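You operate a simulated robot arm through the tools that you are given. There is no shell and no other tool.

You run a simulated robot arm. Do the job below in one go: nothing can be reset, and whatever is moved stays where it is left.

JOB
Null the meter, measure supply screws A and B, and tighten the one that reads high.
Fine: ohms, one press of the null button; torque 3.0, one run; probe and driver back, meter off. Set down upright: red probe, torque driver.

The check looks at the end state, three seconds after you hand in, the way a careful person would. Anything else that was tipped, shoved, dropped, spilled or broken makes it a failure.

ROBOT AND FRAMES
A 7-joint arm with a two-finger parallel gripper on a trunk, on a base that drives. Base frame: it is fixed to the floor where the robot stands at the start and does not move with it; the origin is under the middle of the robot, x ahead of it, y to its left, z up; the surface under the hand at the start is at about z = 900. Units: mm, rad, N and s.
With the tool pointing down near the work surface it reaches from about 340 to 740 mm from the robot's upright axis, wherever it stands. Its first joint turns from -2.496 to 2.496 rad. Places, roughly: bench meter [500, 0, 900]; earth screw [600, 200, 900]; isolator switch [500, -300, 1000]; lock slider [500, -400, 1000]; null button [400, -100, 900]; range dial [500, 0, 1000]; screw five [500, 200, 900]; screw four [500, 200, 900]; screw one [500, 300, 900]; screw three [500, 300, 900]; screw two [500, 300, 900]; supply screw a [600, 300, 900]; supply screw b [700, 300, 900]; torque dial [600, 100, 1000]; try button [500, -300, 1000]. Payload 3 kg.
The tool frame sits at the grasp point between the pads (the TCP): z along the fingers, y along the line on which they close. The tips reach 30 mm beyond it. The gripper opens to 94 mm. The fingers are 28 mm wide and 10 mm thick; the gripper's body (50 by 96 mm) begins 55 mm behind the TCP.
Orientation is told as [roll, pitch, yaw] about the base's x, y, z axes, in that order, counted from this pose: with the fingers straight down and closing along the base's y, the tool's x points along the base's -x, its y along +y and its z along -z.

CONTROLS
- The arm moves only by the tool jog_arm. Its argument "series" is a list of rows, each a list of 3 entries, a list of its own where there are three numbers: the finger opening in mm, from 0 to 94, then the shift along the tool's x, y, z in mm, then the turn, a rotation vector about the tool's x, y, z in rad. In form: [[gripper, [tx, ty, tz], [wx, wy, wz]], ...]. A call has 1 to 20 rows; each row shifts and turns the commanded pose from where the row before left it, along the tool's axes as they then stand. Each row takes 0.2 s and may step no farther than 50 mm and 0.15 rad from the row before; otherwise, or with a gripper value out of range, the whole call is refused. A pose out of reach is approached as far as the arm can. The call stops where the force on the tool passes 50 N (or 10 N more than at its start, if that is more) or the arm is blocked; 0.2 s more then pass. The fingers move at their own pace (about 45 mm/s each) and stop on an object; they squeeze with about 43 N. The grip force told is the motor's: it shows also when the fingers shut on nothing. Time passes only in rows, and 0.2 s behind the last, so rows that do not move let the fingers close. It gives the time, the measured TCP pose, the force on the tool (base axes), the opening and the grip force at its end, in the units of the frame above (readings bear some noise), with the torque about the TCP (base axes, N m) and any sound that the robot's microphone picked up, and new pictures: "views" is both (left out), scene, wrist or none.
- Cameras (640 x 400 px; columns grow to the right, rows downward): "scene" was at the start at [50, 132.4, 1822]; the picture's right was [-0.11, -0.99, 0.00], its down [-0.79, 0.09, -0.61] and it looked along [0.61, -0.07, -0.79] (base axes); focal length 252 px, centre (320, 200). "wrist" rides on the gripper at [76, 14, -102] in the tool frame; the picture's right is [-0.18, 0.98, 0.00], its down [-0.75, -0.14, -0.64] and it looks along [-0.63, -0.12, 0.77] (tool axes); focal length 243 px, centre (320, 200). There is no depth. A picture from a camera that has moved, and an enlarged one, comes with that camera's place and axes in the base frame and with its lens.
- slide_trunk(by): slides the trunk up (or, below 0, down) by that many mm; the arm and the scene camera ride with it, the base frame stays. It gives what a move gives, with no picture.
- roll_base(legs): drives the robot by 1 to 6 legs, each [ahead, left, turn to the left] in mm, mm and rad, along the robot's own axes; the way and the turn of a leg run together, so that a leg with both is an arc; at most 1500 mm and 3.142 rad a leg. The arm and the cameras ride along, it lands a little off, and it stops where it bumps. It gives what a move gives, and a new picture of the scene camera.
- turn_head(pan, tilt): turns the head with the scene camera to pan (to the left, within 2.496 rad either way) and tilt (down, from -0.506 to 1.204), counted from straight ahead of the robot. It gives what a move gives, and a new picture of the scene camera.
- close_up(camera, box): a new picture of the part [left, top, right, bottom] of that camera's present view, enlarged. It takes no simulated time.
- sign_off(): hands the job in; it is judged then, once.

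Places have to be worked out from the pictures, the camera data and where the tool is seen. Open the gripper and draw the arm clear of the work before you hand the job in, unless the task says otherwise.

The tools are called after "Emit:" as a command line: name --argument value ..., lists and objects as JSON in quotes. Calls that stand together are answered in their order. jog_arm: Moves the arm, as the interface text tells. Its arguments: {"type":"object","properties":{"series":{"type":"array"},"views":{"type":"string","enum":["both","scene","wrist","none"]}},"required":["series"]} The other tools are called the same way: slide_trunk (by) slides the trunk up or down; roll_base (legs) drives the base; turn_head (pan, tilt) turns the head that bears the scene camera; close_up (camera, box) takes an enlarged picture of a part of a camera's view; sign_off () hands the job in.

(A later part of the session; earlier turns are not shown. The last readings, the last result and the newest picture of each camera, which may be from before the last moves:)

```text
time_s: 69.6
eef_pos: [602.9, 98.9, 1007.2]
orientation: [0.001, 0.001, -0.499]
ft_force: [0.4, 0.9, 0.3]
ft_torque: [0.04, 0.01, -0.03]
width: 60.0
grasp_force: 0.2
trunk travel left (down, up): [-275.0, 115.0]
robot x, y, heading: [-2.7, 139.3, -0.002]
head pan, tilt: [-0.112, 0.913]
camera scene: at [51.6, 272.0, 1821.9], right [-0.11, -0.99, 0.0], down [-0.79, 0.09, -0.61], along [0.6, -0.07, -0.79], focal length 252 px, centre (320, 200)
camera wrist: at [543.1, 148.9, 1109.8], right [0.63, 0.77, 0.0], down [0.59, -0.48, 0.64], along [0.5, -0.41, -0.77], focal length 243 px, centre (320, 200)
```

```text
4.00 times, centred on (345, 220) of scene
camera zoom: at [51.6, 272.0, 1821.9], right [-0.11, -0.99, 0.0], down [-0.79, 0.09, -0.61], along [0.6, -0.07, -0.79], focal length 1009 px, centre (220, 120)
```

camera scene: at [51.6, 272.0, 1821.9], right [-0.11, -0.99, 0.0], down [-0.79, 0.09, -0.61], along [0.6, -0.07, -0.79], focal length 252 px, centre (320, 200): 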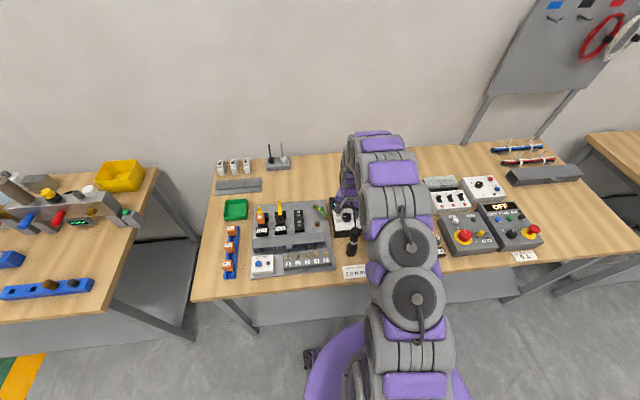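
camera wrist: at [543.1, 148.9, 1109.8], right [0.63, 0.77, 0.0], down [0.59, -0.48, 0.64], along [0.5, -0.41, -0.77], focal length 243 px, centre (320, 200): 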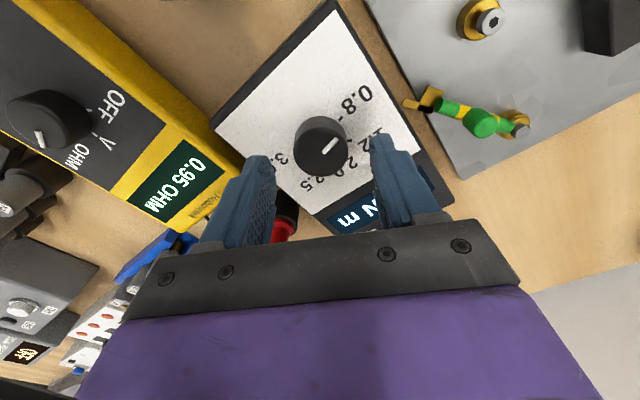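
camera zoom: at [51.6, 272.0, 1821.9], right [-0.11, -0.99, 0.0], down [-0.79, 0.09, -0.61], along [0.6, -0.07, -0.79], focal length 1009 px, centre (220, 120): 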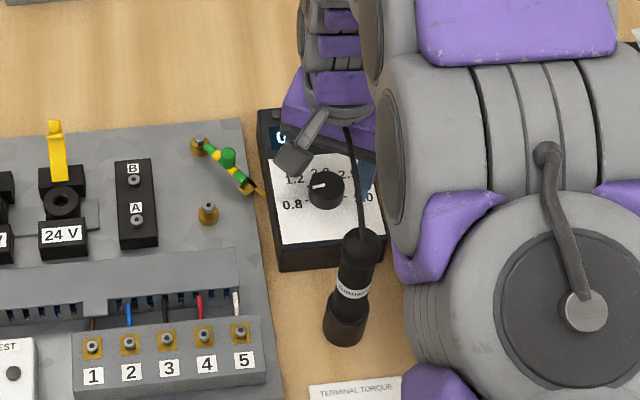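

Dial is centred between the fingers. I descend to tips ≈ 944 and grip.

Emit:
jog_arm --series '[[60, [-0.5, 0.5, 15], [0, 0, 0]], [55, [0, 0, 15], [0, 0, 0]], [50, [0, 0, 2.5], [0, 0, 0]], [50, [0, 0, 0], [0, 0, 0]], [35, [0, 0, 0], [0, 0, 0]], [20, [0, 0, 0], [0, 0, 0]], [20, [0, 0, 0], [0, 0, 0]], [20, [0, 0, 0], [0, 0, 0]]]' --views "wrist"

Emit:
close_up --camera "wrist" --box '[220, 40, 420, 220]'

```text
time_s: 70.8
eef_pos: [603.2, 94.9, 979.8]
orientation: [0.002, -0.006, -0.498]
ft_force: [-14.9, -5.4, 26.8]
ft_torque: [-0.59, 1.19, -0.14]
width: 44.8
grasp_force: 8.5
trunk travel left (down, up): [-275.0, 115.0]
robot x, y, heading: [-1.5, 138.9, 0.002]
head pan, tilt: [-0.112, 0.913]
stopped in row 5: the force on the tool passed its limit at 52 N (the readings are from after the stop); the commanded pose is now the measured one
camera wrist: at [540.9, 145.1, 1082.5], right [0.63, 0.77, 0.0], down [0.59, -0.48, 0.65], along [0.5, -0.41, -0.76], focal length 243 px, centre (320, 200)
```

wrist: 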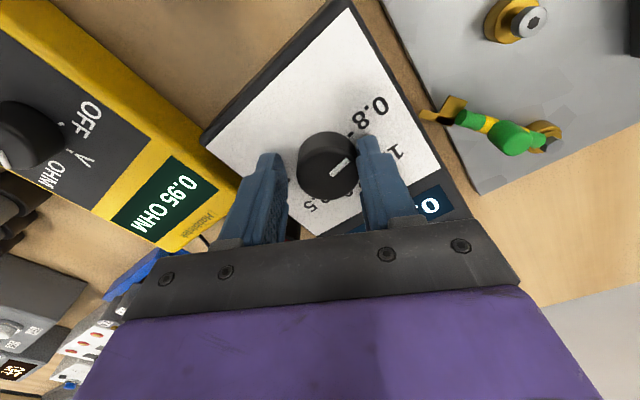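

```text
2.22 times, centred on (320, 130) of wrist
camera zoom: at [540.9, 145.1, 1082.5], right [0.63, 0.77, 0.0], down [0.59, -0.48, 0.65], along [0.5, -0.41, -0.76], focal length 539 px, centre (320, 356)
```

zoom: 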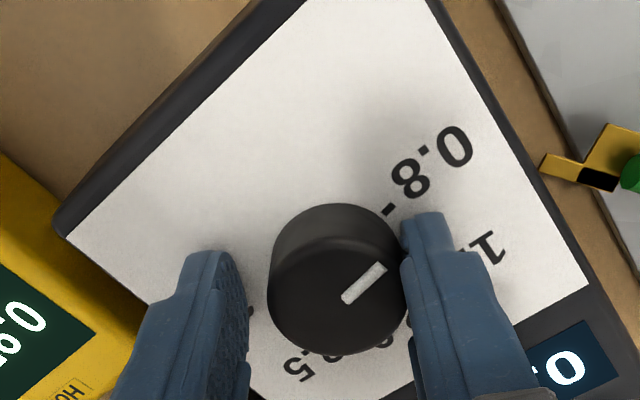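

The tips met the box face (it is higher, ~949). I open again and rise 4 mm, then recheck the alignment.

Emit:
jog_arm --series '[[60, [0, 0, -4], [0, 0, 0]], [60, [0, 0, 0], [0, 0, 0]], [60, [0, 0, 0], [0, 0, 0]], [60, [0, 0, 0], [0, 0, 0]]]' --views "wrist"

Emit:
close_up --camera "wrist" --box '[220, 40, 420, 220]'

Emit:
close_up --camera "scene" --box '[310, 170, 380, 270]'

```text
time_s: 71.8
eef_pos: [605.3, 96.7, 980.5]
orientation: [0.002, -0.007, -0.499]
ft_force: [-0.4, 0.3, -0.4]
ft_torque: [-0.03, -0.01, 0.0]
width: 60.2
grasp_force: 0.2
trunk travel left (down, up): [-275.0, 115.0]
robot x, y, heading: [-1.4, 140.1, -0.003]
head pan, tilt: [-0.112, 0.913]
camera wrist: at [544.7, 147.1, 1083.6], right [0.63, 0.78, 0.0], down [0.59, -0.48, 0.65], along [0.5, -0.41, -0.76], focal length 243 px, centre (320, 200)
```

wrist: 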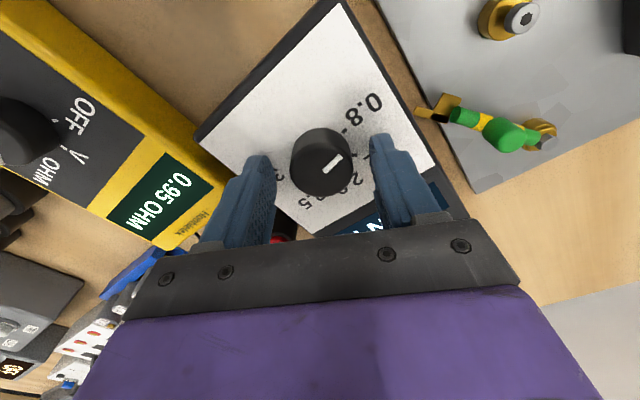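

```text
2.22 times, centred on (320, 130) of wrist
camera zoom: at [544.7, 147.1, 1083.6], right [0.63, 0.78, 0.0], down [0.59, -0.48, 0.65], along [0.5, -0.41, -0.76], focal length 539 px, centre (320, 356)
```

zoom: 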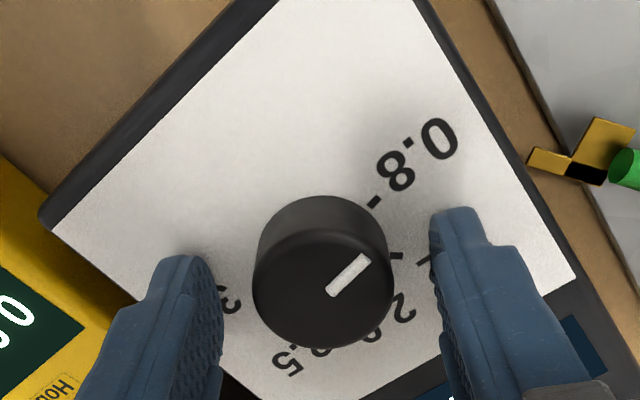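

```text
4.00 times, centred on (345, 220) of scene
camera zoom: at [51.4, 271.9, 1821.9], right [-0.11, -0.99, 0.0], down [-0.79, 0.09, -0.61], along [0.6, -0.07, -0.79], focal length 1009 px, centre (220, 120)
```

zoom: 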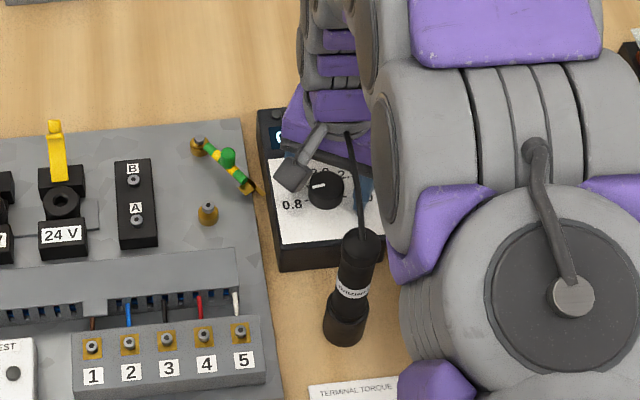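

The box has not moved and the knob is centred between the fingers. I rise 1 mm and close gently.

Emit:
jog_arm --series '[[55, [0, 0, -1], [0, 0, 0]], [45, [0, 0, 0], [0, 0, 0]], [30, [0, 0, 0], [0, 0, 0]], [25, [0, 0, 0], [0, 0, 0]], [25, [0, 0, 0], [0, 0, 0]]]' --views "wrist"

Emit:
close_up --camera "wrist" --box '[220, 40, 420, 220]'

```text
time_s: 73.0
eef_pos: [605.8, 98.2, 982.5]
orientation: [0.001, -0.007, -0.499]
ft_force: [4.8, 5.2, -1.6]
ft_torque: [0.02, -0.41, -0.04]
width: 35.5
grasp_force: 45.2
trunk travel left (down, up): [-275.0, 115.0]
robot x, y, heading: [-1.2, 139.1, -0.002]
head pan, tilt: [-0.112, 0.913]
camera wrist: at [544.9, 148.3, 1084.6], right [0.63, 0.78, 0.0], down [0.59, -0.48, 0.65], along [0.5, -0.41, -0.76], focal length 243 px, centre (320, 200)
```

wrist: 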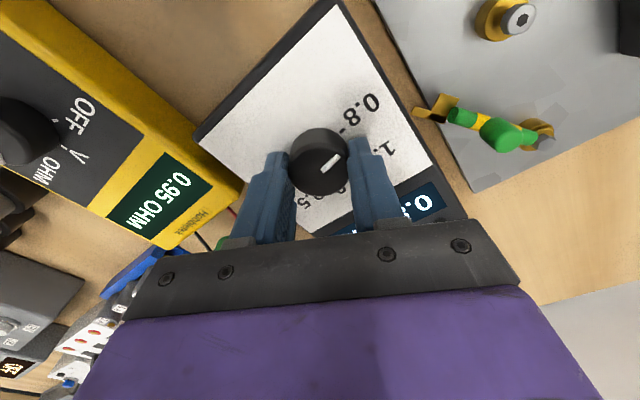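

```text
2.22 times, centred on (320, 130) of wrist
camera zoom: at [544.9, 148.3, 1084.6], right [0.63, 0.78, 0.0], down [0.59, -0.48, 0.65], along [0.5, -0.41, -0.76], focal length 539 px, centre (320, 356)
```

zoom: 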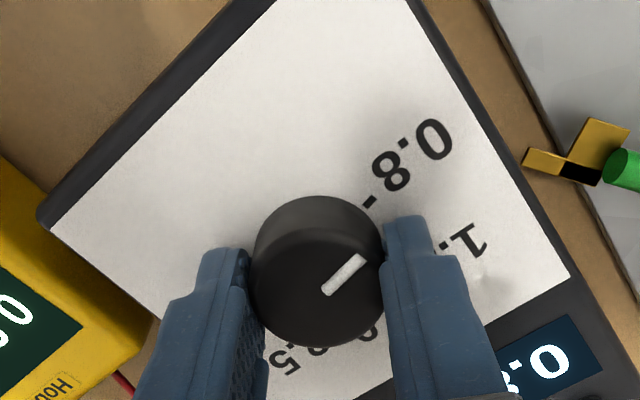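

Gripped at 35.5 mm. I turn the dial clockwise 1.2 rad.

Emit:
jog_arm --series '[[25, [0, 0.6, 0], [0, 0, 0.1]], [25, [0, 0, 0], [0, 0, 0.15]], [25, [0, 0, 0], [0, 0, 0.15]], [25, [0, 0, 0], [0, 0, 0.15]], [25, [0, 0, 0], [0, 0, 0.15]], [25, [0, 0, 0], [0, 0, 0.15]], [25, [0, 0, 0], [0, 0, 0.15]], [25, [0, 0, 0], [0, 0, 0.15]], [25, [0, 0, 0], [0, 0, 0.05]], [25, [0, 0, 0], [0, 0, 0]]]'

Emit:
close_up --camera "wrist" --box '[220, 40, 420, 220]'

Emit:
close_up --camera "scene" --box '[310, 170, 380, 270]'

```text
time_s: 75.2
eef_pos: [603.8, 97.5, 982.4]
orientation: [0.003, 0.001, -1.699]
ft_force: [-14.7, -1.0, -3.1]
ft_torque: [-0.34, 0.81, -0.01]
width: 35.2
grasp_force: 44.6
trunk travel left (down, up): [-275.0, 115.0]
robot x, y, heading: [1.5, 140.0, -0.004]
head pan, tilt: [-0.112, 0.913]
camera scene: at [48.7, 271.5, 1822.0], right [-0.11, -0.99, 0.0], down [-0.79, 0.09, -0.61], along [0.61, -0.07, -0.79], focal length 252 px, centre (320, 200)
camera wrist: at [627.2, 171.8, 1085.2], right [0.95, -0.31, 0.0], down [-0.24, -0.73, 0.64], along [-0.2, -0.61, -0.77], focal length 243 px, centre (320, 200)
```

scene: 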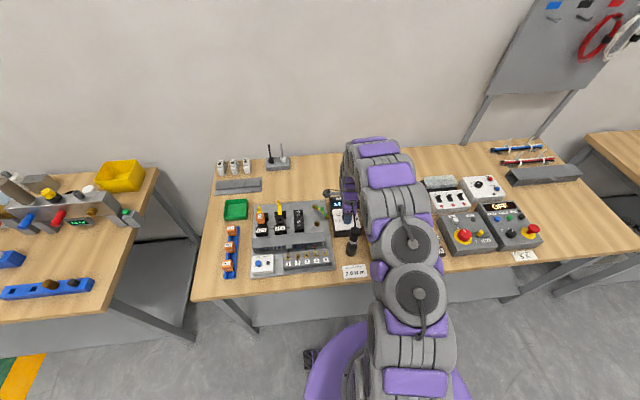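
wrist: 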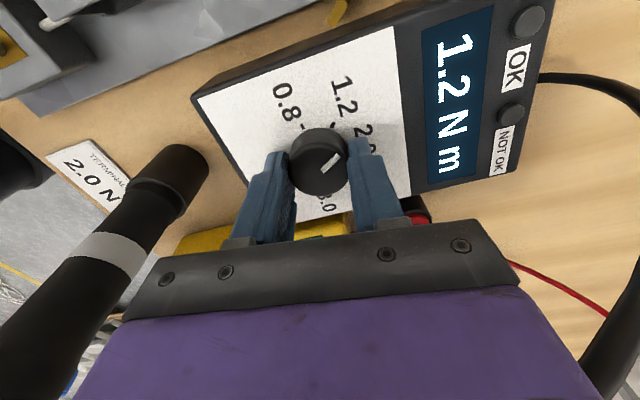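

```text
2.22 times, centred on (320, 130) of wrist
camera zoom: at [627.2, 171.8, 1085.2], right [0.95, -0.31, 0.0], down [-0.24, -0.73, 0.64], along [-0.2, -0.61, -0.77], focal length 539 px, centre (320, 356)
```

zoom: 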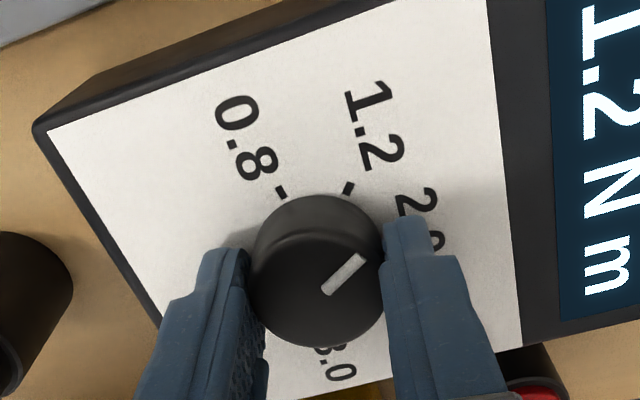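

```text
4.00 times, centred on (345, 220) of scene
camera zoom: at [48.7, 271.5, 1822.0], right [-0.11, -0.99, 0.0], down [-0.79, 0.09, -0.61], along [0.61, -0.07, -0.79], focal length 1009 px, centre (220, 120)
```

zoom: 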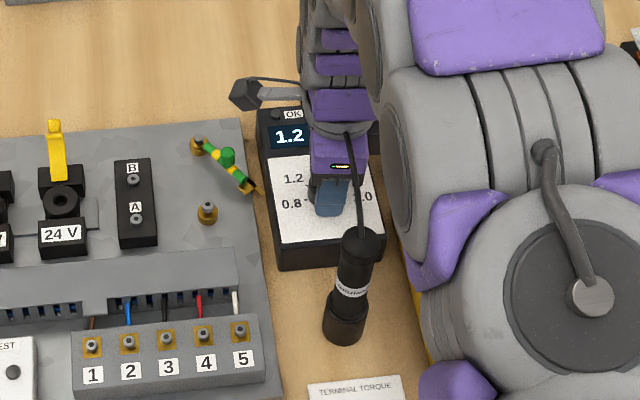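

Display went to 1.2 as the dial turned ~69°. I open, lift slightly, rotate the hand back and regrip for the next turn.

Emit:
jog_arm --series '[[60, [0, 0, 0], [0, 0, 0]], [60, [0, 0, 0], [0, 0, 0]], [60, [0, 0, -20], [0, 0, 0]], [60, [0, 0, -8], [0, 0, -0.15]], [60, [0, 0, 0], [0, 0, -0.15]], [60, [0, 0, 0], [0, 0, -0.15]], [60, [0, 0, 0], [0, 0, -0.15]], [60, [0, 0, 0], [0, 0, -0.15]], [60, [0, 0, 0], [0, 0, -0.15]], [60, [0, 0, 0], [0, 0, -0.15]], [60, [0, 0, 0], [0, 0, -0.15]], [60, [0, 0, 0], [0, 0, 0]], [60, [0, 0, 0], [0, 0, 0]]]' --views "wrist"

Emit:
close_up --camera "wrist" --box '[220, 40, 420, 220]'

```text
time_s: 78.0
eef_pos: [604.8, 97.1, 1010.3]
orientation: [0.002, -0.005, -0.496]
ft_force: [0.2, 0.0, -0.7]
ft_torque: [0.03, 0.01, -0.01]
width: 59.9
grasp_force: 0.1
trunk travel left (down, up): [-275.0, 115.0]
robot x, y, heading: [0.6, 142.4, -0.003]
head pan, tilt: [-0.112, 0.913]
camera wrist: at [544.3, 147.6, 1113.1], right [0.63, 0.78, 0.0], down [0.59, -0.48, 0.65], along [0.5, -0.41, -0.76], focal length 243 px, centre (320, 200)
```

wrist: 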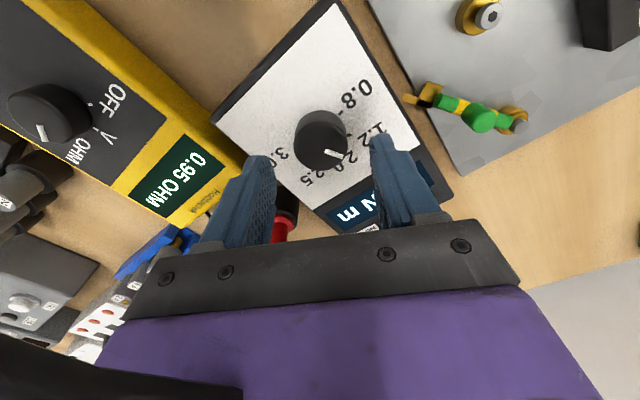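

```text
2.22 times, centred on (320, 130) of wrist
camera zoom: at [544.3, 147.6, 1113.1], right [0.63, 0.78, 0.0], down [0.59, -0.48, 0.65], along [0.5, -0.41, -0.76], focal length 539 px, centre (320, 356)
```

zoom: 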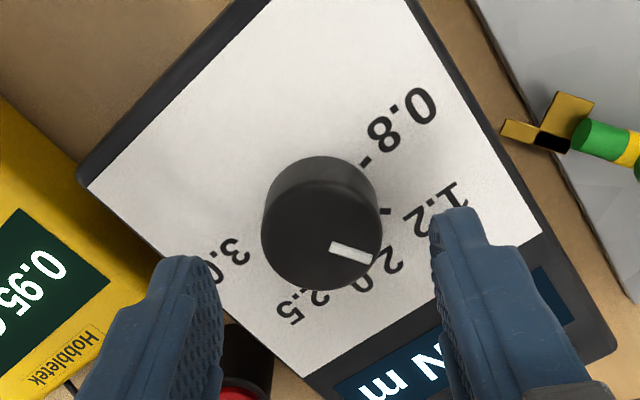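

Pointer now between 1.2 and 2.0. I descend, regrip and turn another 1.2 rad.

Emit:
jog_arm --series '[[60, [0, -0.3, 15], [0, 0, 0]], [55, [0, 0, 12.5], [0, 0, 0]], [45, [0, 0, 0], [0, 0, 0]], [30, [0, 0, 0], [0, 0, 0]], [25, [0, 0, 0], [0, 0, 0]], [25, [0, 0, 0], [0, 0, 0]]]' --views "none"

Emit:
jog_arm --series '[[25, [0, 0.6, 0], [0, 0, 0.1]], [25, [0, 0, 0], [0, 0, 0.15]], [25, [0, 0, 0], [0, 0, 0.15]], [25, [0, 0, 0], [0, 0, 0.15]], [25, [0, 0, 0], [0, 0, 0.15]], [25, [0, 0, 0], [0, 0, 0.15]], [25, [0, 0, 0], [0, 0, 0.15]], [25, [0, 0, 0], [0, 0, 0.15]], [25, [0, 0, 0], [0, 0, 0.05]], [25, [0, 0, 0], [0, 0, 0]]]' --views "wrist"

Emit:
close_up --camera "wrist" --box '[220, 40, 420, 220]'

```text
time_s: 79.3
eef_pos: [605.4, 98.7, 982.5]
orientation: [0.001, -0.008, -0.499]
ft_force: [1.9, 1.9, 1.7]
ft_torque: [0.15, -0.2, -0.01]
width: 35.2
grasp_force: 45.1
trunk travel left (down, up): [-275.0, 115.0]
robot x, y, heading: [-3.7, 139.3, -0.002]
head pan, tilt: [-0.112, 0.913]
```

```text
time_s: 81.5
eef_pos: [604.7, 97.7, 982.5]
orientation: [0.004, 0.0, -1.7]
ft_force: [-18.0, -1.1, 0.1]
ft_torque: [-0.34, 0.64, 0.04]
width: 35.2
grasp_force: 44.6
trunk travel left (down, up): [-275.0, 115.0]
robot x, y, heading: [-1.8, 139.2, -0.005]
head pan, tilt: [-0.112, 0.913]
camera wrist: at [627.2, 172.3, 1085.8], right [0.95, -0.31, 0.0], down [-0.24, -0.73, 0.64], along [-0.2, -0.61, -0.77], focal length 243 px, centre (320, 200)
```

wrist: 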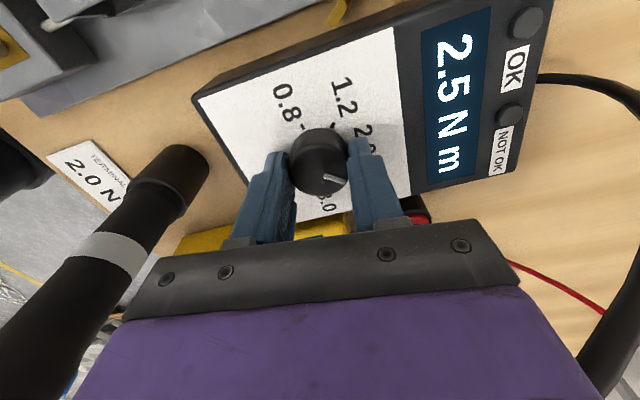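

```text
2.22 times, centred on (320, 130) of wrist
camera zoom: at [627.2, 172.3, 1085.8], right [0.95, -0.31, 0.0], down [-0.24, -0.73, 0.64], along [-0.2, -0.61, -0.77], focal length 539 px, centre (320, 356)
```

zoom: 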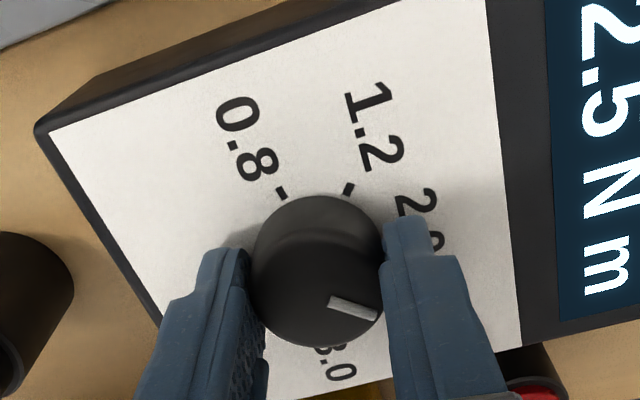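

Display is at 2.5. One more regrip and ~1.08 rad should bring it to 3.0.

Emit:
jog_arm --series '[[60, [0, 0, 0], [0, 0, 0]], [60, [0, 0, 0], [0, 0, 0]], [60, [0, 0, -20], [0, 0, 0]], [60, [0, 0, -8], [0, 0, -0.15]], [60, [0, 0, 0], [0, 0, -0.15]], [60, [0, 0, 0], [0, 0, -0.15]], [60, [0, 0, 0], [0, 0, -0.15]], [60, [0, 0, 0], [0, 0, -0.15]], [60, [0, 0, 0], [0, 0, -0.15]], [60, [0, 0, 0], [0, 0, -0.15]], [60, [0, 0, 0], [0, 0, -0.15]], [60, [0, 0, 0], [0, 0, 0]], [60, [0, 0, 0], [0, 0, 0]]]' --views "none"

Emit:
close_up --camera "wrist" --box '[220, 40, 420, 220]'

Emit:
jog_arm --series '[[60, [0, -0.3, 15], [0, 0, 0]], [55, [0, 0, 12.5], [0, 0, 0]], [45, [0, 0, 0], [0, 0, 0]], [30, [0, 0, 0], [0, 0, 0]], [25, [0, 0, 0], [0, 0, 0]], [25, [0, 0, 0], [0, 0, 0]]]' --views "none"

Emit:
jog_arm --series '[[25, [0, 0.6, 0], [0, 0, 0.1]], [25, [0, 0, 0], [0, 0, 0.15]], [25, [0, 0, 0], [0, 0, 0.15]], [25, [0, 0, 0], [0, 0, 0.15]], [25, [0, 0, 0], [0, 0, 0.15]], [25, [0, 0, 0], [0, 0, 0.15]], [25, [0, 0, 0], [0, 0, 0.15]], [25, [0, 0, 0], [0, 0, 0.05]], [25, [0, 0, 0], [0, 0, 0]]]' --views "wrist"

Emit:
close_up --camera "wrist" --box '[220, 40, 420, 220]'

```text
time_s: 84.3
eef_pos: [604.3, 97.7, 1010.8]
orientation: [0.001, -0.005, -0.497]
ft_force: [-0.7, -0.2, 0.7]
ft_torque: [0.0, 0.02, 0.04]
width: 59.8
grasp_force: 0.1
trunk travel left (down, up): [-275.0, 115.0]
robot x, y, heading: [3.4, 140.1, -0.005]
head pan, tilt: [-0.112, 0.913]
```

```text
2.22 times, centred on (320, 130) of wrist
camera zoom: at [544.6, 147.7, 1113.4], right [0.63, 0.78, 0.0], down [0.59, -0.48, 0.65], along [0.5, -0.41, -0.76], focal length 539 px, centre (320, 356)
```

zoom: 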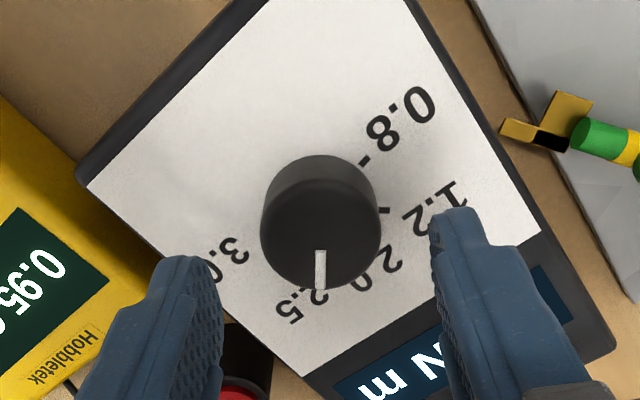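

```text
time_s: 85.8
eef_pos: [605.7, 98.5, 983.1]
orientation: [-0.001, -0.007, -0.5]
ft_force: [0.8, 1.8, 1.1]
ft_torque: [0.05, -0.12, -0.04]
width: 35.5
grasp_force: 45.1
trunk travel left (down, up): [-275.0, 115.0]
robot x, y, heading: [-1.9, 140.8, -0.0]
head pan, tilt: [-0.112, 0.913]
```

```text
time_s: 87.8
eef_pos: [603.9, 97.6, 982.8]
orientation: [0.004, 0.0, -1.549]
ft_force: [-16.3, -3.6, 0.2]
ft_torque: [-0.26, 0.62, 0.02]
width: 35.0
grasp_force: 45.0
trunk travel left (down, up): [-275.0, 115.0]
robot x, y, heading: [1.2, 136.0, 0.001]
head pan, tilt: [-0.112, 0.913]
camera wrist: at [616.2, 174.6, 1086.1], right [0.99, -0.16, 0.0], down [-0.13, -0.76, 0.64], along [-0.1, -0.63, -0.77], focal length 243 px, centre (320, 200)
```

wrist: 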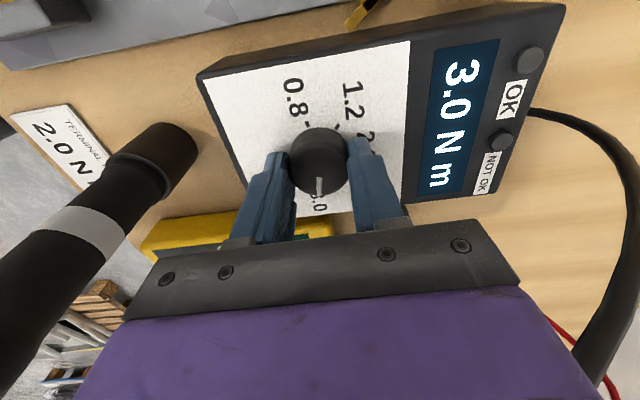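

```text
2.22 times, centred on (320, 130) of wrist
camera zoom: at [616.2, 174.6, 1086.1], right [0.99, -0.16, 0.0], down [-0.13, -0.76, 0.64], along [-0.1, -0.63, -0.77], focal length 539 px, centre (320, 356)
```

zoom: 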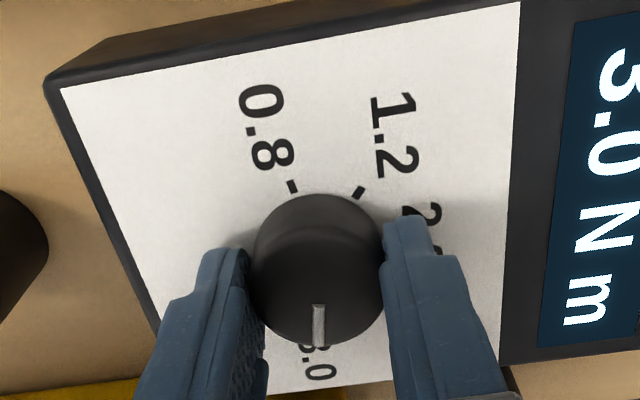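

Display shows 3.0 N m with the pointer on the 3.0 mark. I release and rise clear, then look at the driver.

Emit:
jog_arm --series '[[60, [0, 0, 0], [0, 0, 0]], [60, [0, 0, 0], [0, 0, 0]], [60, [0, 0, -30], [0, 0, 0]], [60, [0, 0, -45], [0, 0, 0]], [60, [0, 0, -45], [0, 0, 0]], [60, [0, 0, -45], [0, 0, -0.15]], [60, [0, 0, 0], [0, 0, -0.15]], [60, [0, 0, 0], [0, 0, -0.15]], [60, [0, 0, 0], [0, 0, -0.15]], [60, [0, 0, 0], [0, 0, -0.15]], [60, [0, 0, 0], [0, 0, -0.15]], [60, [0, 0, 0], [0, 0, -0.15]], [60, [0, 0, 0], [0, 0, -0.15]], [60, [0, 0, 0], [0, 0, -0.15]], [60, [0, 0, 0], [0, 0, -0.15]], [60, [0, 0, 0], [0, 0, -0.05]], [60, [0, 0, 0], [0, 0, 0]], [60, [0, 0, 0], [0, 0, 0]]]'

Emit:
close_up --camera "scene" --box '[315, 180, 375, 270]'

Emit:
close_up --camera "wrist" --box '[200, 0, 440, 200]'

```text
time_s: 91.5
eef_pos: [604.8, 97.7, 1148.1]
orientation: [0.0, -0.006, 0.002]
ft_force: [0.4, -0.2, 0.3]
ft_torque: [-0.01, 0.0, 0.0]
width: 60.0
grasp_force: 0.2
trunk travel left (down, up): [-275.0, 115.0]
robot x, y, heading: [0.4, 143.0, -0.0]
head pan, tilt: [-0.112, 0.913]
camera scene: at [50.7, 272.2, 1821.9], right [-0.11, -0.99, 0.0], down [-0.79, 0.09, -0.61], along [0.6, -0.07, -0.79], focal length 252 px, centre (320, 200)
camera wrist: at [527.8, 113.5, 1251.0], right [0.18, 0.98, 0.0], down [0.75, -0.14, 0.65], along [0.64, -0.12, -0.76], focal length 243 px, centre (320, 200)
```

scene: 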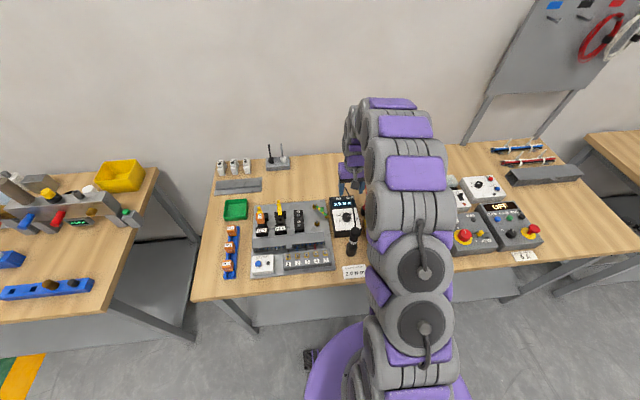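
wrist: 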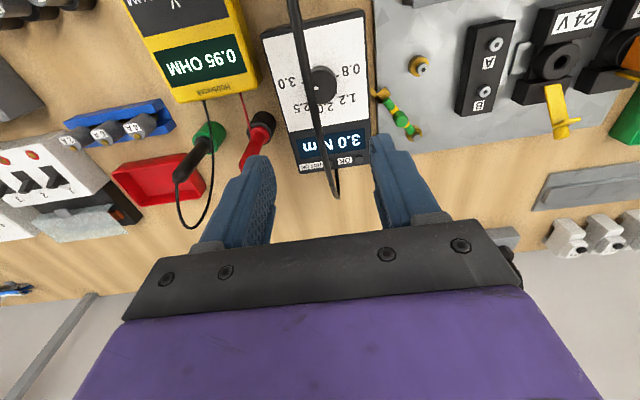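

```text
4.44 times, centred on (345, 225) of scene
camera zoom: at [50.7, 272.2, 1821.9], right [-0.11, -0.99, 0.0], down [-0.79, 0.09, -0.61], along [0.6, -0.07, -0.79], focal length 1121 px, centre (209, 89)
```

zoom: 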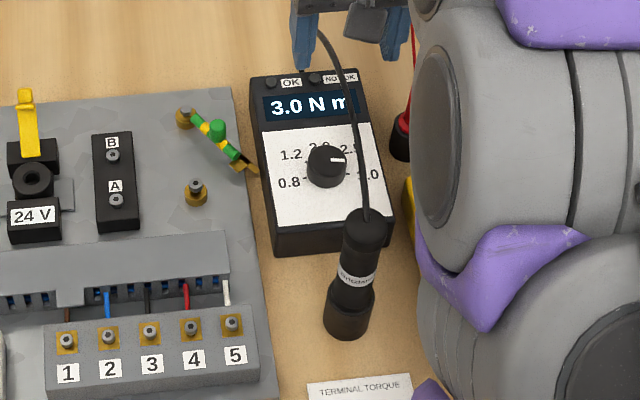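

```text
2.00 times, centred on (320, 100) of wrist
camera zoom: at [527.8, 113.5, 1251.0], right [0.18, 0.98, 0.0], down [0.75, -0.14, 0.65], along [0.64, -0.12, -0.76], focal length 485 px, centre (320, 400)
```

zoom: 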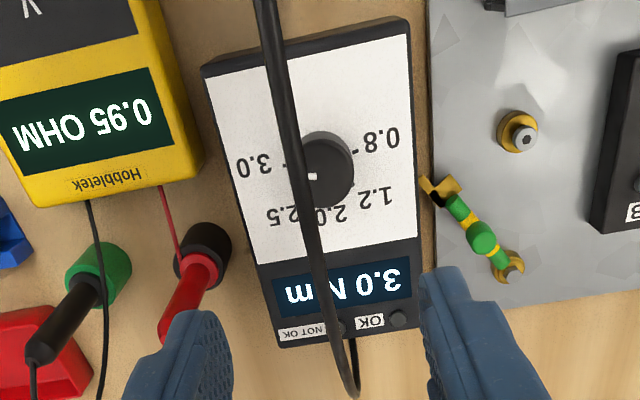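

Torque is set to 3.0. Now I locate the driver precisely: move back and up for a first wrist view.

Emit:
jog_arm --series '[[60, [25, 0, -40], [0, 0, 0]], [60, [45, 1, -30], [0, 0, 0]], [60, [45, 1, 0], [0, 0, 0]], [60, [45, 0, 0], [0, 0, 0]], [60, [25, 0, 0], [0, 0.006, 0]], [60, [0, 0, 0], [0, 0, 0]], [60, [0, 0, 0], [0, 0, 0]]]' --views "wrist"

Emit:
close_up --camera "wrist" --box '[240, 50, 400, 220]'

```text
refused: row 2 steps farther than a row can; nothing moved
```

```text
2.35 times, centred on (320, 135) of wrist
camera zoom: at [527.8, 113.5, 1251.0], right [0.18, 0.98, 0.0], down [0.75, -0.14, 0.65], along [0.64, -0.12, -0.76], focal length 571 px, centre (320, 353)
```

zoom: 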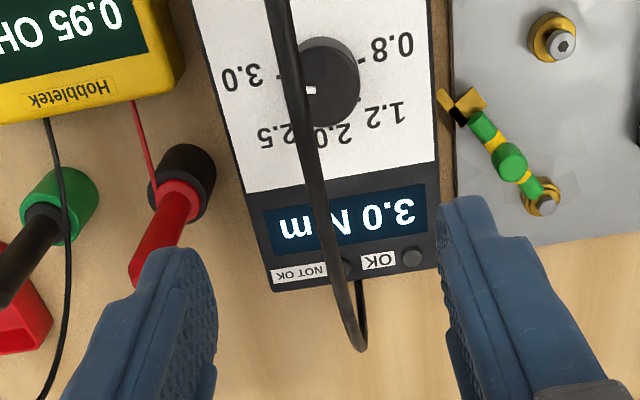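

One row was too long; I redo it with shorter steps.

Emit:
jog_arm --series '[[60, [25, 0, -40], [0, 0, 0]], [60, [38, 1, -30], [0, 0, 0]], [60, [45, 1, 0], [0, 0, 0]], [60, [45, 0, 0], [0, 0, 0]], [60, [32, 0, 0], [0, 0.006, 0]], [60, [0, 0, 0], [0, 0, 0]], [60, [0, 0, 0], [0, 0, 0]]]' --views "wrist"

Emit:
close_up --camera "wrist" --box '[240, 50, 400, 220]'

```text
time_s: 93.2
eef_pos: [418.9, 101.2, 1218.4]
orientation: [-0.002, 0.0, 0.001]
ft_force: [-0.8, 0.8, 1.1]
ft_torque: [0.01, -0.02, 0.01]
width: 60.2
grasp_force: 0.0
trunk travel left (down, up): [-275.0, 115.0]
robot x, y, heading: [3.3, 136.3, 0.001]
head pan, tilt: [-0.112, 0.913]
camera wrist: at [342.2, 116.7, 1320.4], right [0.18, 0.98, 0.0], down [0.75, -0.14, 0.64], along [0.63, -0.12, -0.77], focal length 243 px, centre (320, 200)
```

wrist: 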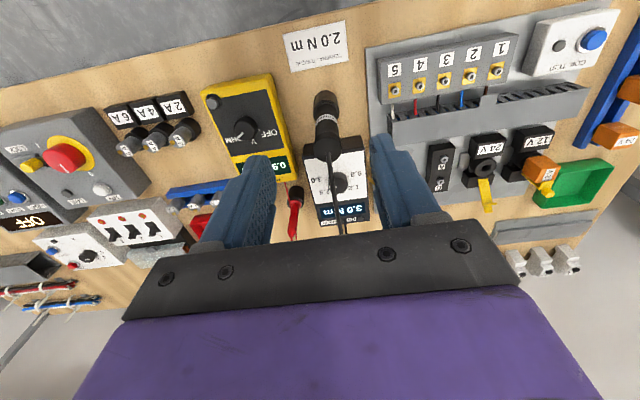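

```text
2.35 times, centred on (320, 135) of wrist
camera zoom: at [342.2, 116.7, 1320.4], right [0.18, 0.98, 0.0], down [0.75, -0.14, 0.64], along [0.63, -0.12, -0.77], focal length 571 px, centre (320, 353)
```

zoom: 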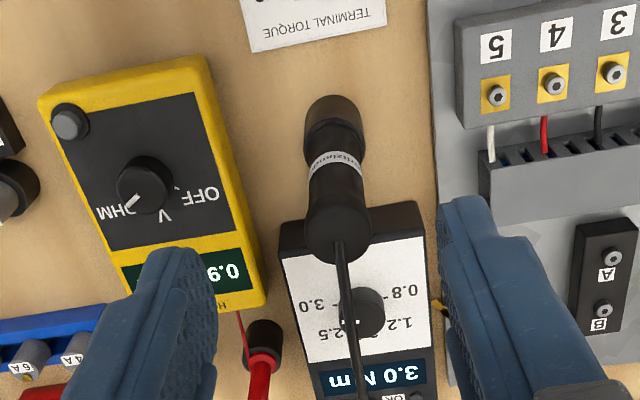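

I zoom in on the driver with both cameras to see its shape and where the stand ends.

Emit:
close_up --camera "scene" --box '[340, 222, 364, 260]'

Emit:
close_up --camera "wrist" --box '[300, 85, 350, 165]'

```text
10.53 times, centred on (352, 241) of scene
camera zoom: at [48.3, 272.4, 1822.0], right [-0.11, -0.99, 0.0], down [-0.79, 0.09, -0.61], along [0.61, -0.07, -0.79], focal length 2654 px, centre (-17, -232)
```

zoom: 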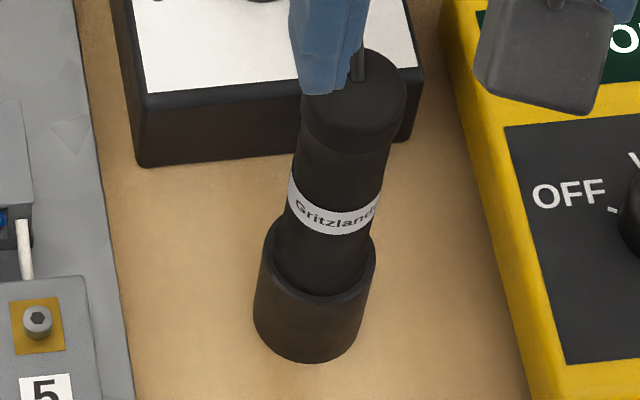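

```text
5.00 times, centred on (325, 125) of wrist
camera zoom: at [342.2, 116.7, 1320.4], right [0.18, 0.98, 0.0], down [0.75, -0.14, 0.64], along [0.63, -0.12, -0.77], focal length 1213 px, centre (295, 575)
```

zoom: 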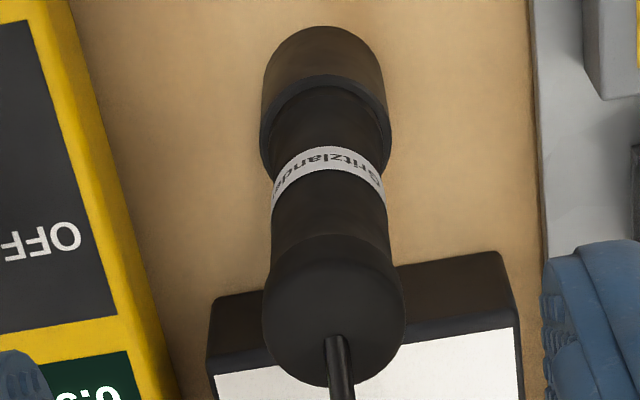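

The driver stands vertical at about (477, 101.5) in a cup whose rim is at ~952; its top is ~1072 and body ≈ 33 mm thick. I go above it with tips still over the top.

Emit:
jog_arm --series '[[64, [-29, 0.2, 30], [0, 0, 0]], [64, [-29, 0, 30], [0, 0, 0]], [64, [0, 0, 22], [0, 0, 0]], [64, [0, 0, 0], [0, 0, 0]], [64, [0, 0, 0], [0, 0, 0]]]' --views "wrist"

Emit:
close_up --camera "wrist" --box '[220, 40, 420, 240]'

Emit:
close_up --camera "scene" --box '[330, 190, 380, 260]'

```text
time_s: 94.3
eef_pos: [478.5, 100.6, 1135.3]
orientation: [-0.001, 0.001, 0.002]
ft_force: [-0.4, 0.4, 0.2]
ft_torque: [0.0, -0.01, 0.02]
width: 63.7
grasp_force: 0.0
trunk travel left (down, up): [-275.0, 115.0]
robot x, y, heading: [-0.3, 139.5, -0.0]
head pan, tilt: [-0.112, 0.913]
camera wrist: at [401.0, 115.7, 1237.9], right [0.18, 0.98, 0.0], down [0.75, -0.14, 0.64], along [0.63, -0.12, -0.77], focal length 243 px, centre (320, 200)
```

wrist: 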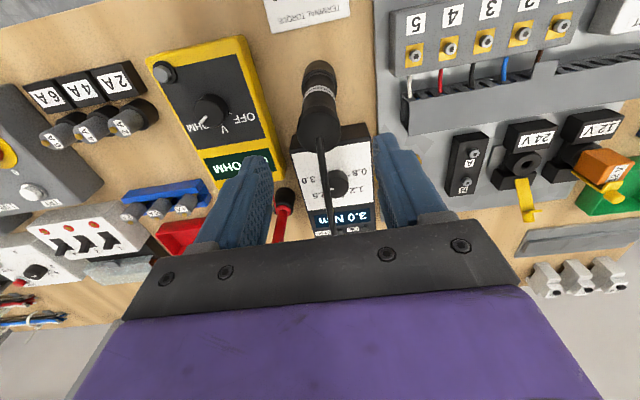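

```text
2.00 times, centred on (320, 140) of wrist
camera zoom: at [401.0, 115.7, 1237.9], right [0.18, 0.98, 0.0], down [0.75, -0.14, 0.64], along [0.63, -0.12, -0.77], focal length 485 px, centre (320, 320)
```

zoom: 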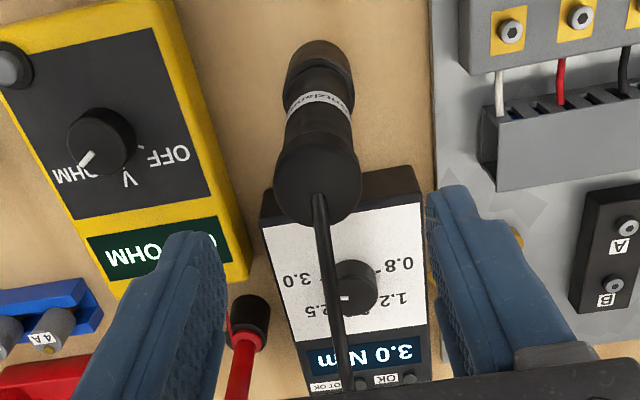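

```text
5.71 times, centred on (355, 225) of scene
camera zoom: at [49.8, 272.0, 1822.0], right [-0.11, -0.99, 0.0], down [-0.79, 0.09, -0.61], along [0.61, -0.07, -0.79], focal length 1441 px, centre (120, 57)
```

zoom: 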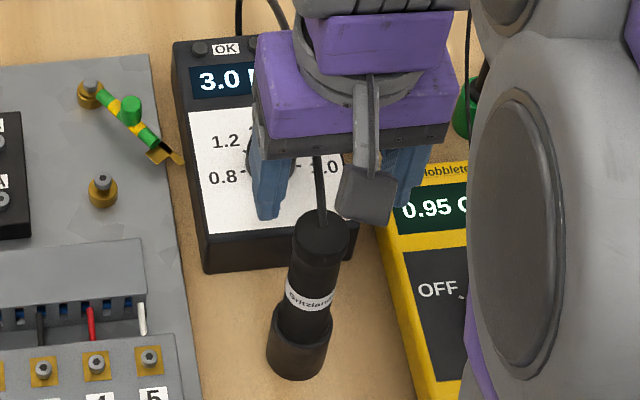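

The driver top is centred under the hand. I descend with the fingers straddling it.

Emit:
jog_arm --series '[[64, [0, 0, 25], [0, 0, 0]], [64, [0, 0, 25], [0, 0, 0]], [64, [0, 0, 25], [0, 0, 0]], [64, [0, 0, 0], [0, 0, 0]]]' --views "wrist"

Emit:
close_up --camera "wrist" --box '[220, 40, 420, 240]'

Emit:
close_up --camera "scene" --box '[330, 190, 380, 260]'

```text
time_s: 95.3
eef_pos: [477.3, 99.6, 1058.4]
orientation: [-0.001, 0.0, 0.003]
ft_force: [-0.2, 0.8, 0.7]
ft_torque: [0.02, -0.01, -0.01]
width: 64.2
grasp_force: 0.1
trunk travel left (down, up): [-275.0, 115.0]
robot x, y, heading: [0.7, 139.1, -0.0]
head pan, tilt: [-0.112, 0.913]
camera wrist: at [401.0, 115.9, 1162.4], right [0.18, 0.98, 0.0], down [0.75, -0.14, 0.64], along [0.63, -0.12, -0.77], focal length 243 px, centre (320, 200)
```

wrist: 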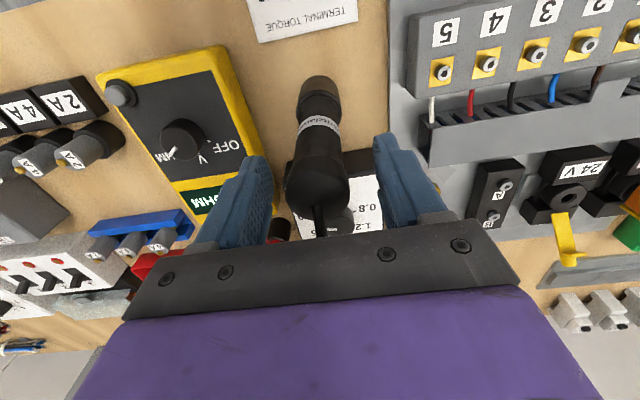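

```text
2.00 times, centred on (320, 140) of wrist
camera zoom: at [401.0, 115.9, 1162.4], right [0.18, 0.98, 0.0], down [0.75, -0.14, 0.64], along [0.63, -0.12, -0.77], focal length 485 px, centre (320, 320)
```

zoom: 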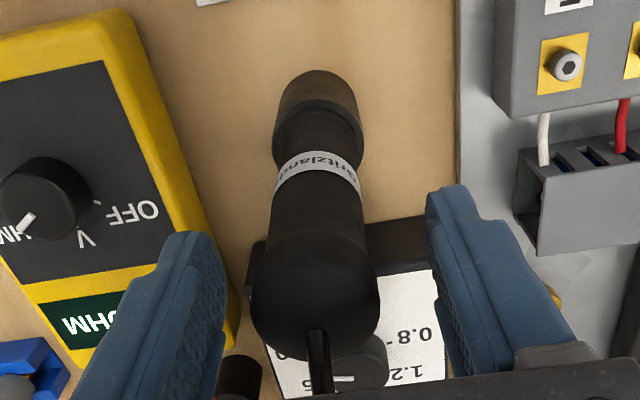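

```text
5.71 times, centred on (355, 225) of scene
camera zoom: at [49.3, 272.3, 1822.0], right [-0.11, -0.99, 0.0], down [-0.79, 0.09, -0.61], along [0.61, -0.07, -0.79], focal length 1441 px, centre (120, 57)
```

zoom: 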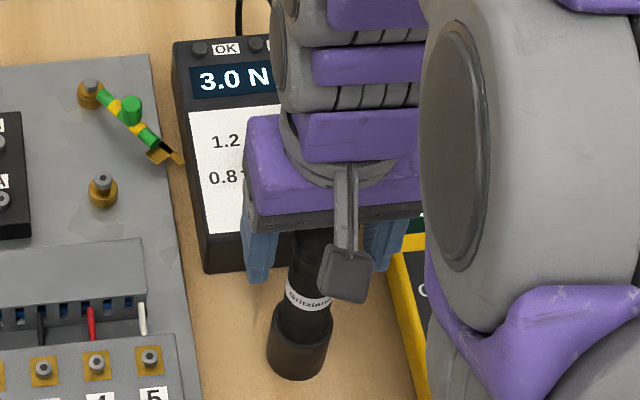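

Still centred with no contact. I go down to TCP ≈ 1036 (palm stays above the driver's top) and close.

Emit:
jog_arm --series '[[64, [0, -0.8, 12], [0, 0, 0]], [64, [0, 0, 11], [0, 0, 0]], [64, [0, 0, 0], [0, 0, 0]], [45, [0, 0, 0], [0, 0, 0]], [25, [0, 0, 0], [0, 0, 0]], [25, [0, 0, 0], [0, 0, 0]], [25, [0, 0, 0], [0, 0, 0]]]' --views "wrist"

Emit:
close_up --camera "wrist" --box '[220, 40, 420, 240]'

```text
time_s: 97.0
eef_pos: [477.3, 99.2, 1036.4]
orientation: [-0.003, 0.001, 0.001]
ft_force: [0.3, -1.8, -1.2]
ft_torque: [-0.1, -0.02, 0.01]
width: 33.6
grasp_force: 42.6
trunk travel left (down, up): [-275.0, 115.0]
robot x, y, heading: [-0.2, 139.7, -0.006]
head pan, tilt: [-0.112, 0.913]
camera wrist: at [401.3, 114.7, 1139.6], right [0.18, 0.98, 0.0], down [0.75, -0.14, 0.64], along [0.63, -0.12, -0.77], focal length 243 px, centre (320, 200)
```

wrist: 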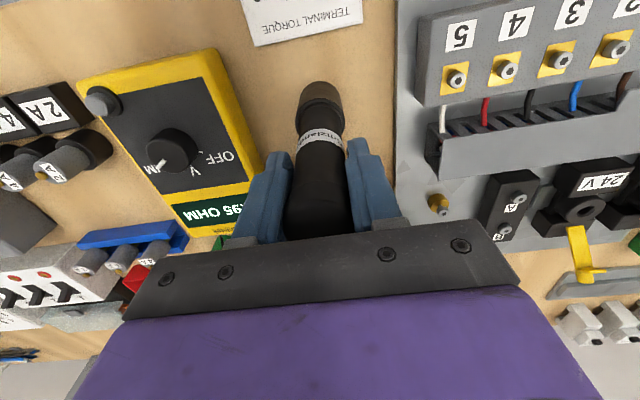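

```text
2.00 times, centred on (320, 140) of wrist
camera zoom: at [401.3, 114.7, 1139.6], right [0.18, 0.98, 0.0], down [0.75, -0.14, 0.64], along [0.63, -0.12, -0.77], focal length 485 px, centre (320, 320)
```

zoom: 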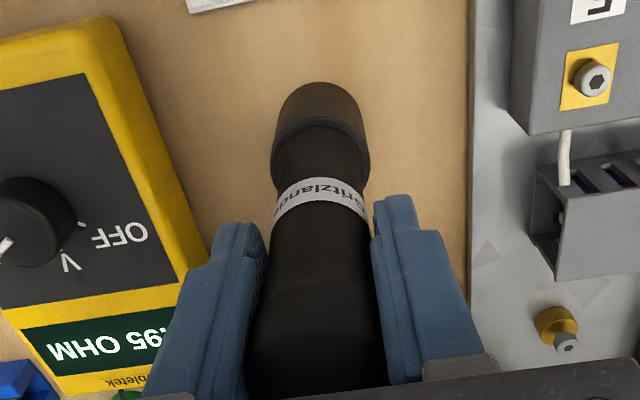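

Gripped at 33.6 mm (pick camera pose (401.3, 114.7, 1139.6)). I lift straight up slowly.

Emit:
jog_arm --series '[[25, [0, 0, -10], [0, 0, 0]], [25, [0, 0, -20], [0, 0, 0]], [25, [0, 0, -25], [0, 0, 0]], [25, [0, 0, -30], [0, 0, 0]], [25, [0, 0, -35], [0, 0, 0]], [25, [0, 0, 0], [0, 0, 0]], [25, [0, 0, 0], [0, 0, 0]]]'

Emit:
close_up --camera "wrist" --box '[240, 40, 400, 240]'

Emit:
close_up --camera "scene" --box '[320, 180, 390, 270]'

```text
time_s: 98.5
eef_pos: [476.2, 98.5, 1155.7]
orientation: [-0.003, 0.0, -0.001]
ft_force: [-0.4, 0.2, -2.9]
ft_torque: [-0.03, 0.0, -0.01]
width: 33.5
grasp_force: 42.7
trunk travel left (down, up): [-275.0, 115.0]
robot x, y, heading: [-1.9, 135.8, -0.004]
head pan, tilt: [-0.112, 0.913]
camera scene: at [49.4, 272.2, 1821.9], right [-0.11, -0.99, 0.0], down [-0.79, 0.09, -0.61], along [0.61, -0.07, -0.79], focal length 252 px, centre (320, 200)
camera wrist: at [399.9, 114.5, 1260.3], right [0.18, 0.98, 0.0], down [0.75, -0.14, 0.64], along [0.63, -0.12, -0.77], focal length 243 px, centre (320, 200)
```

scene: 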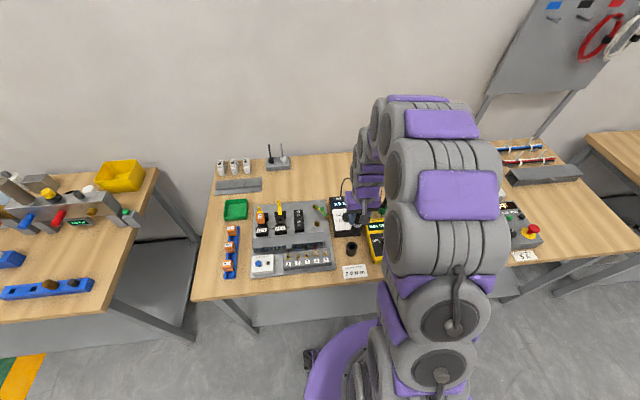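
wrist: 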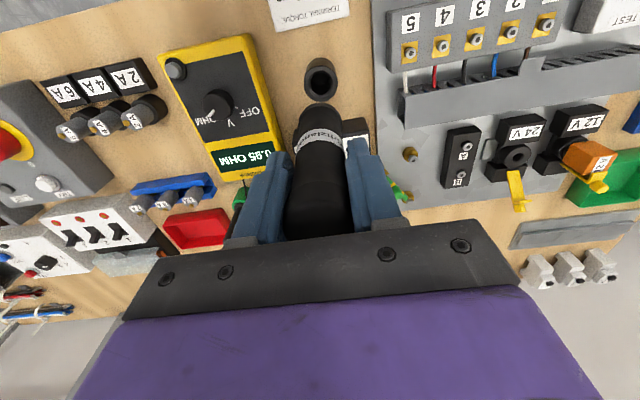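

```text
2.00 times, centred on (320, 140) of wrist
camera zoom: at [399.9, 114.5, 1260.3], right [0.18, 0.98, 0.0], down [0.75, -0.14, 0.64], along [0.63, -0.12, -0.77], focal length 485 px, centre (320, 320)
```

zoom: 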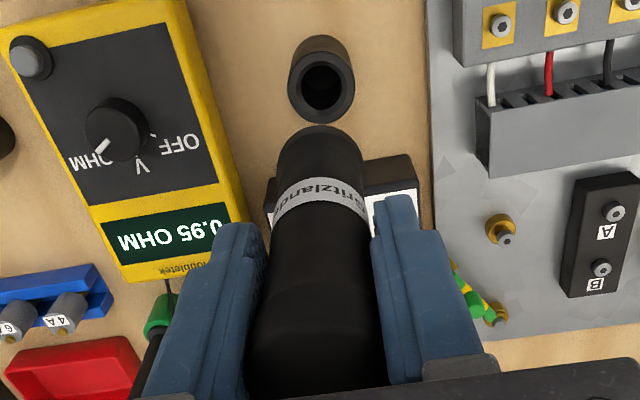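

```text
4.44 times, centred on (355, 225) of scene
camera zoom: at [49.4, 272.2, 1821.9], right [-0.11, -0.99, 0.0], down [-0.79, 0.09, -0.61], along [0.61, -0.07, -0.79], focal length 1121 px, centre (164, 89)
```

zoom: 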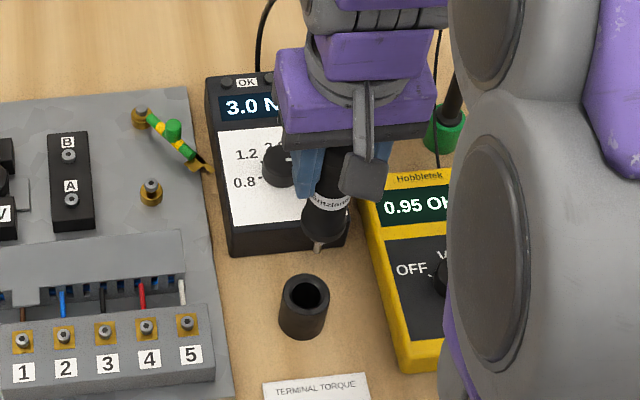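

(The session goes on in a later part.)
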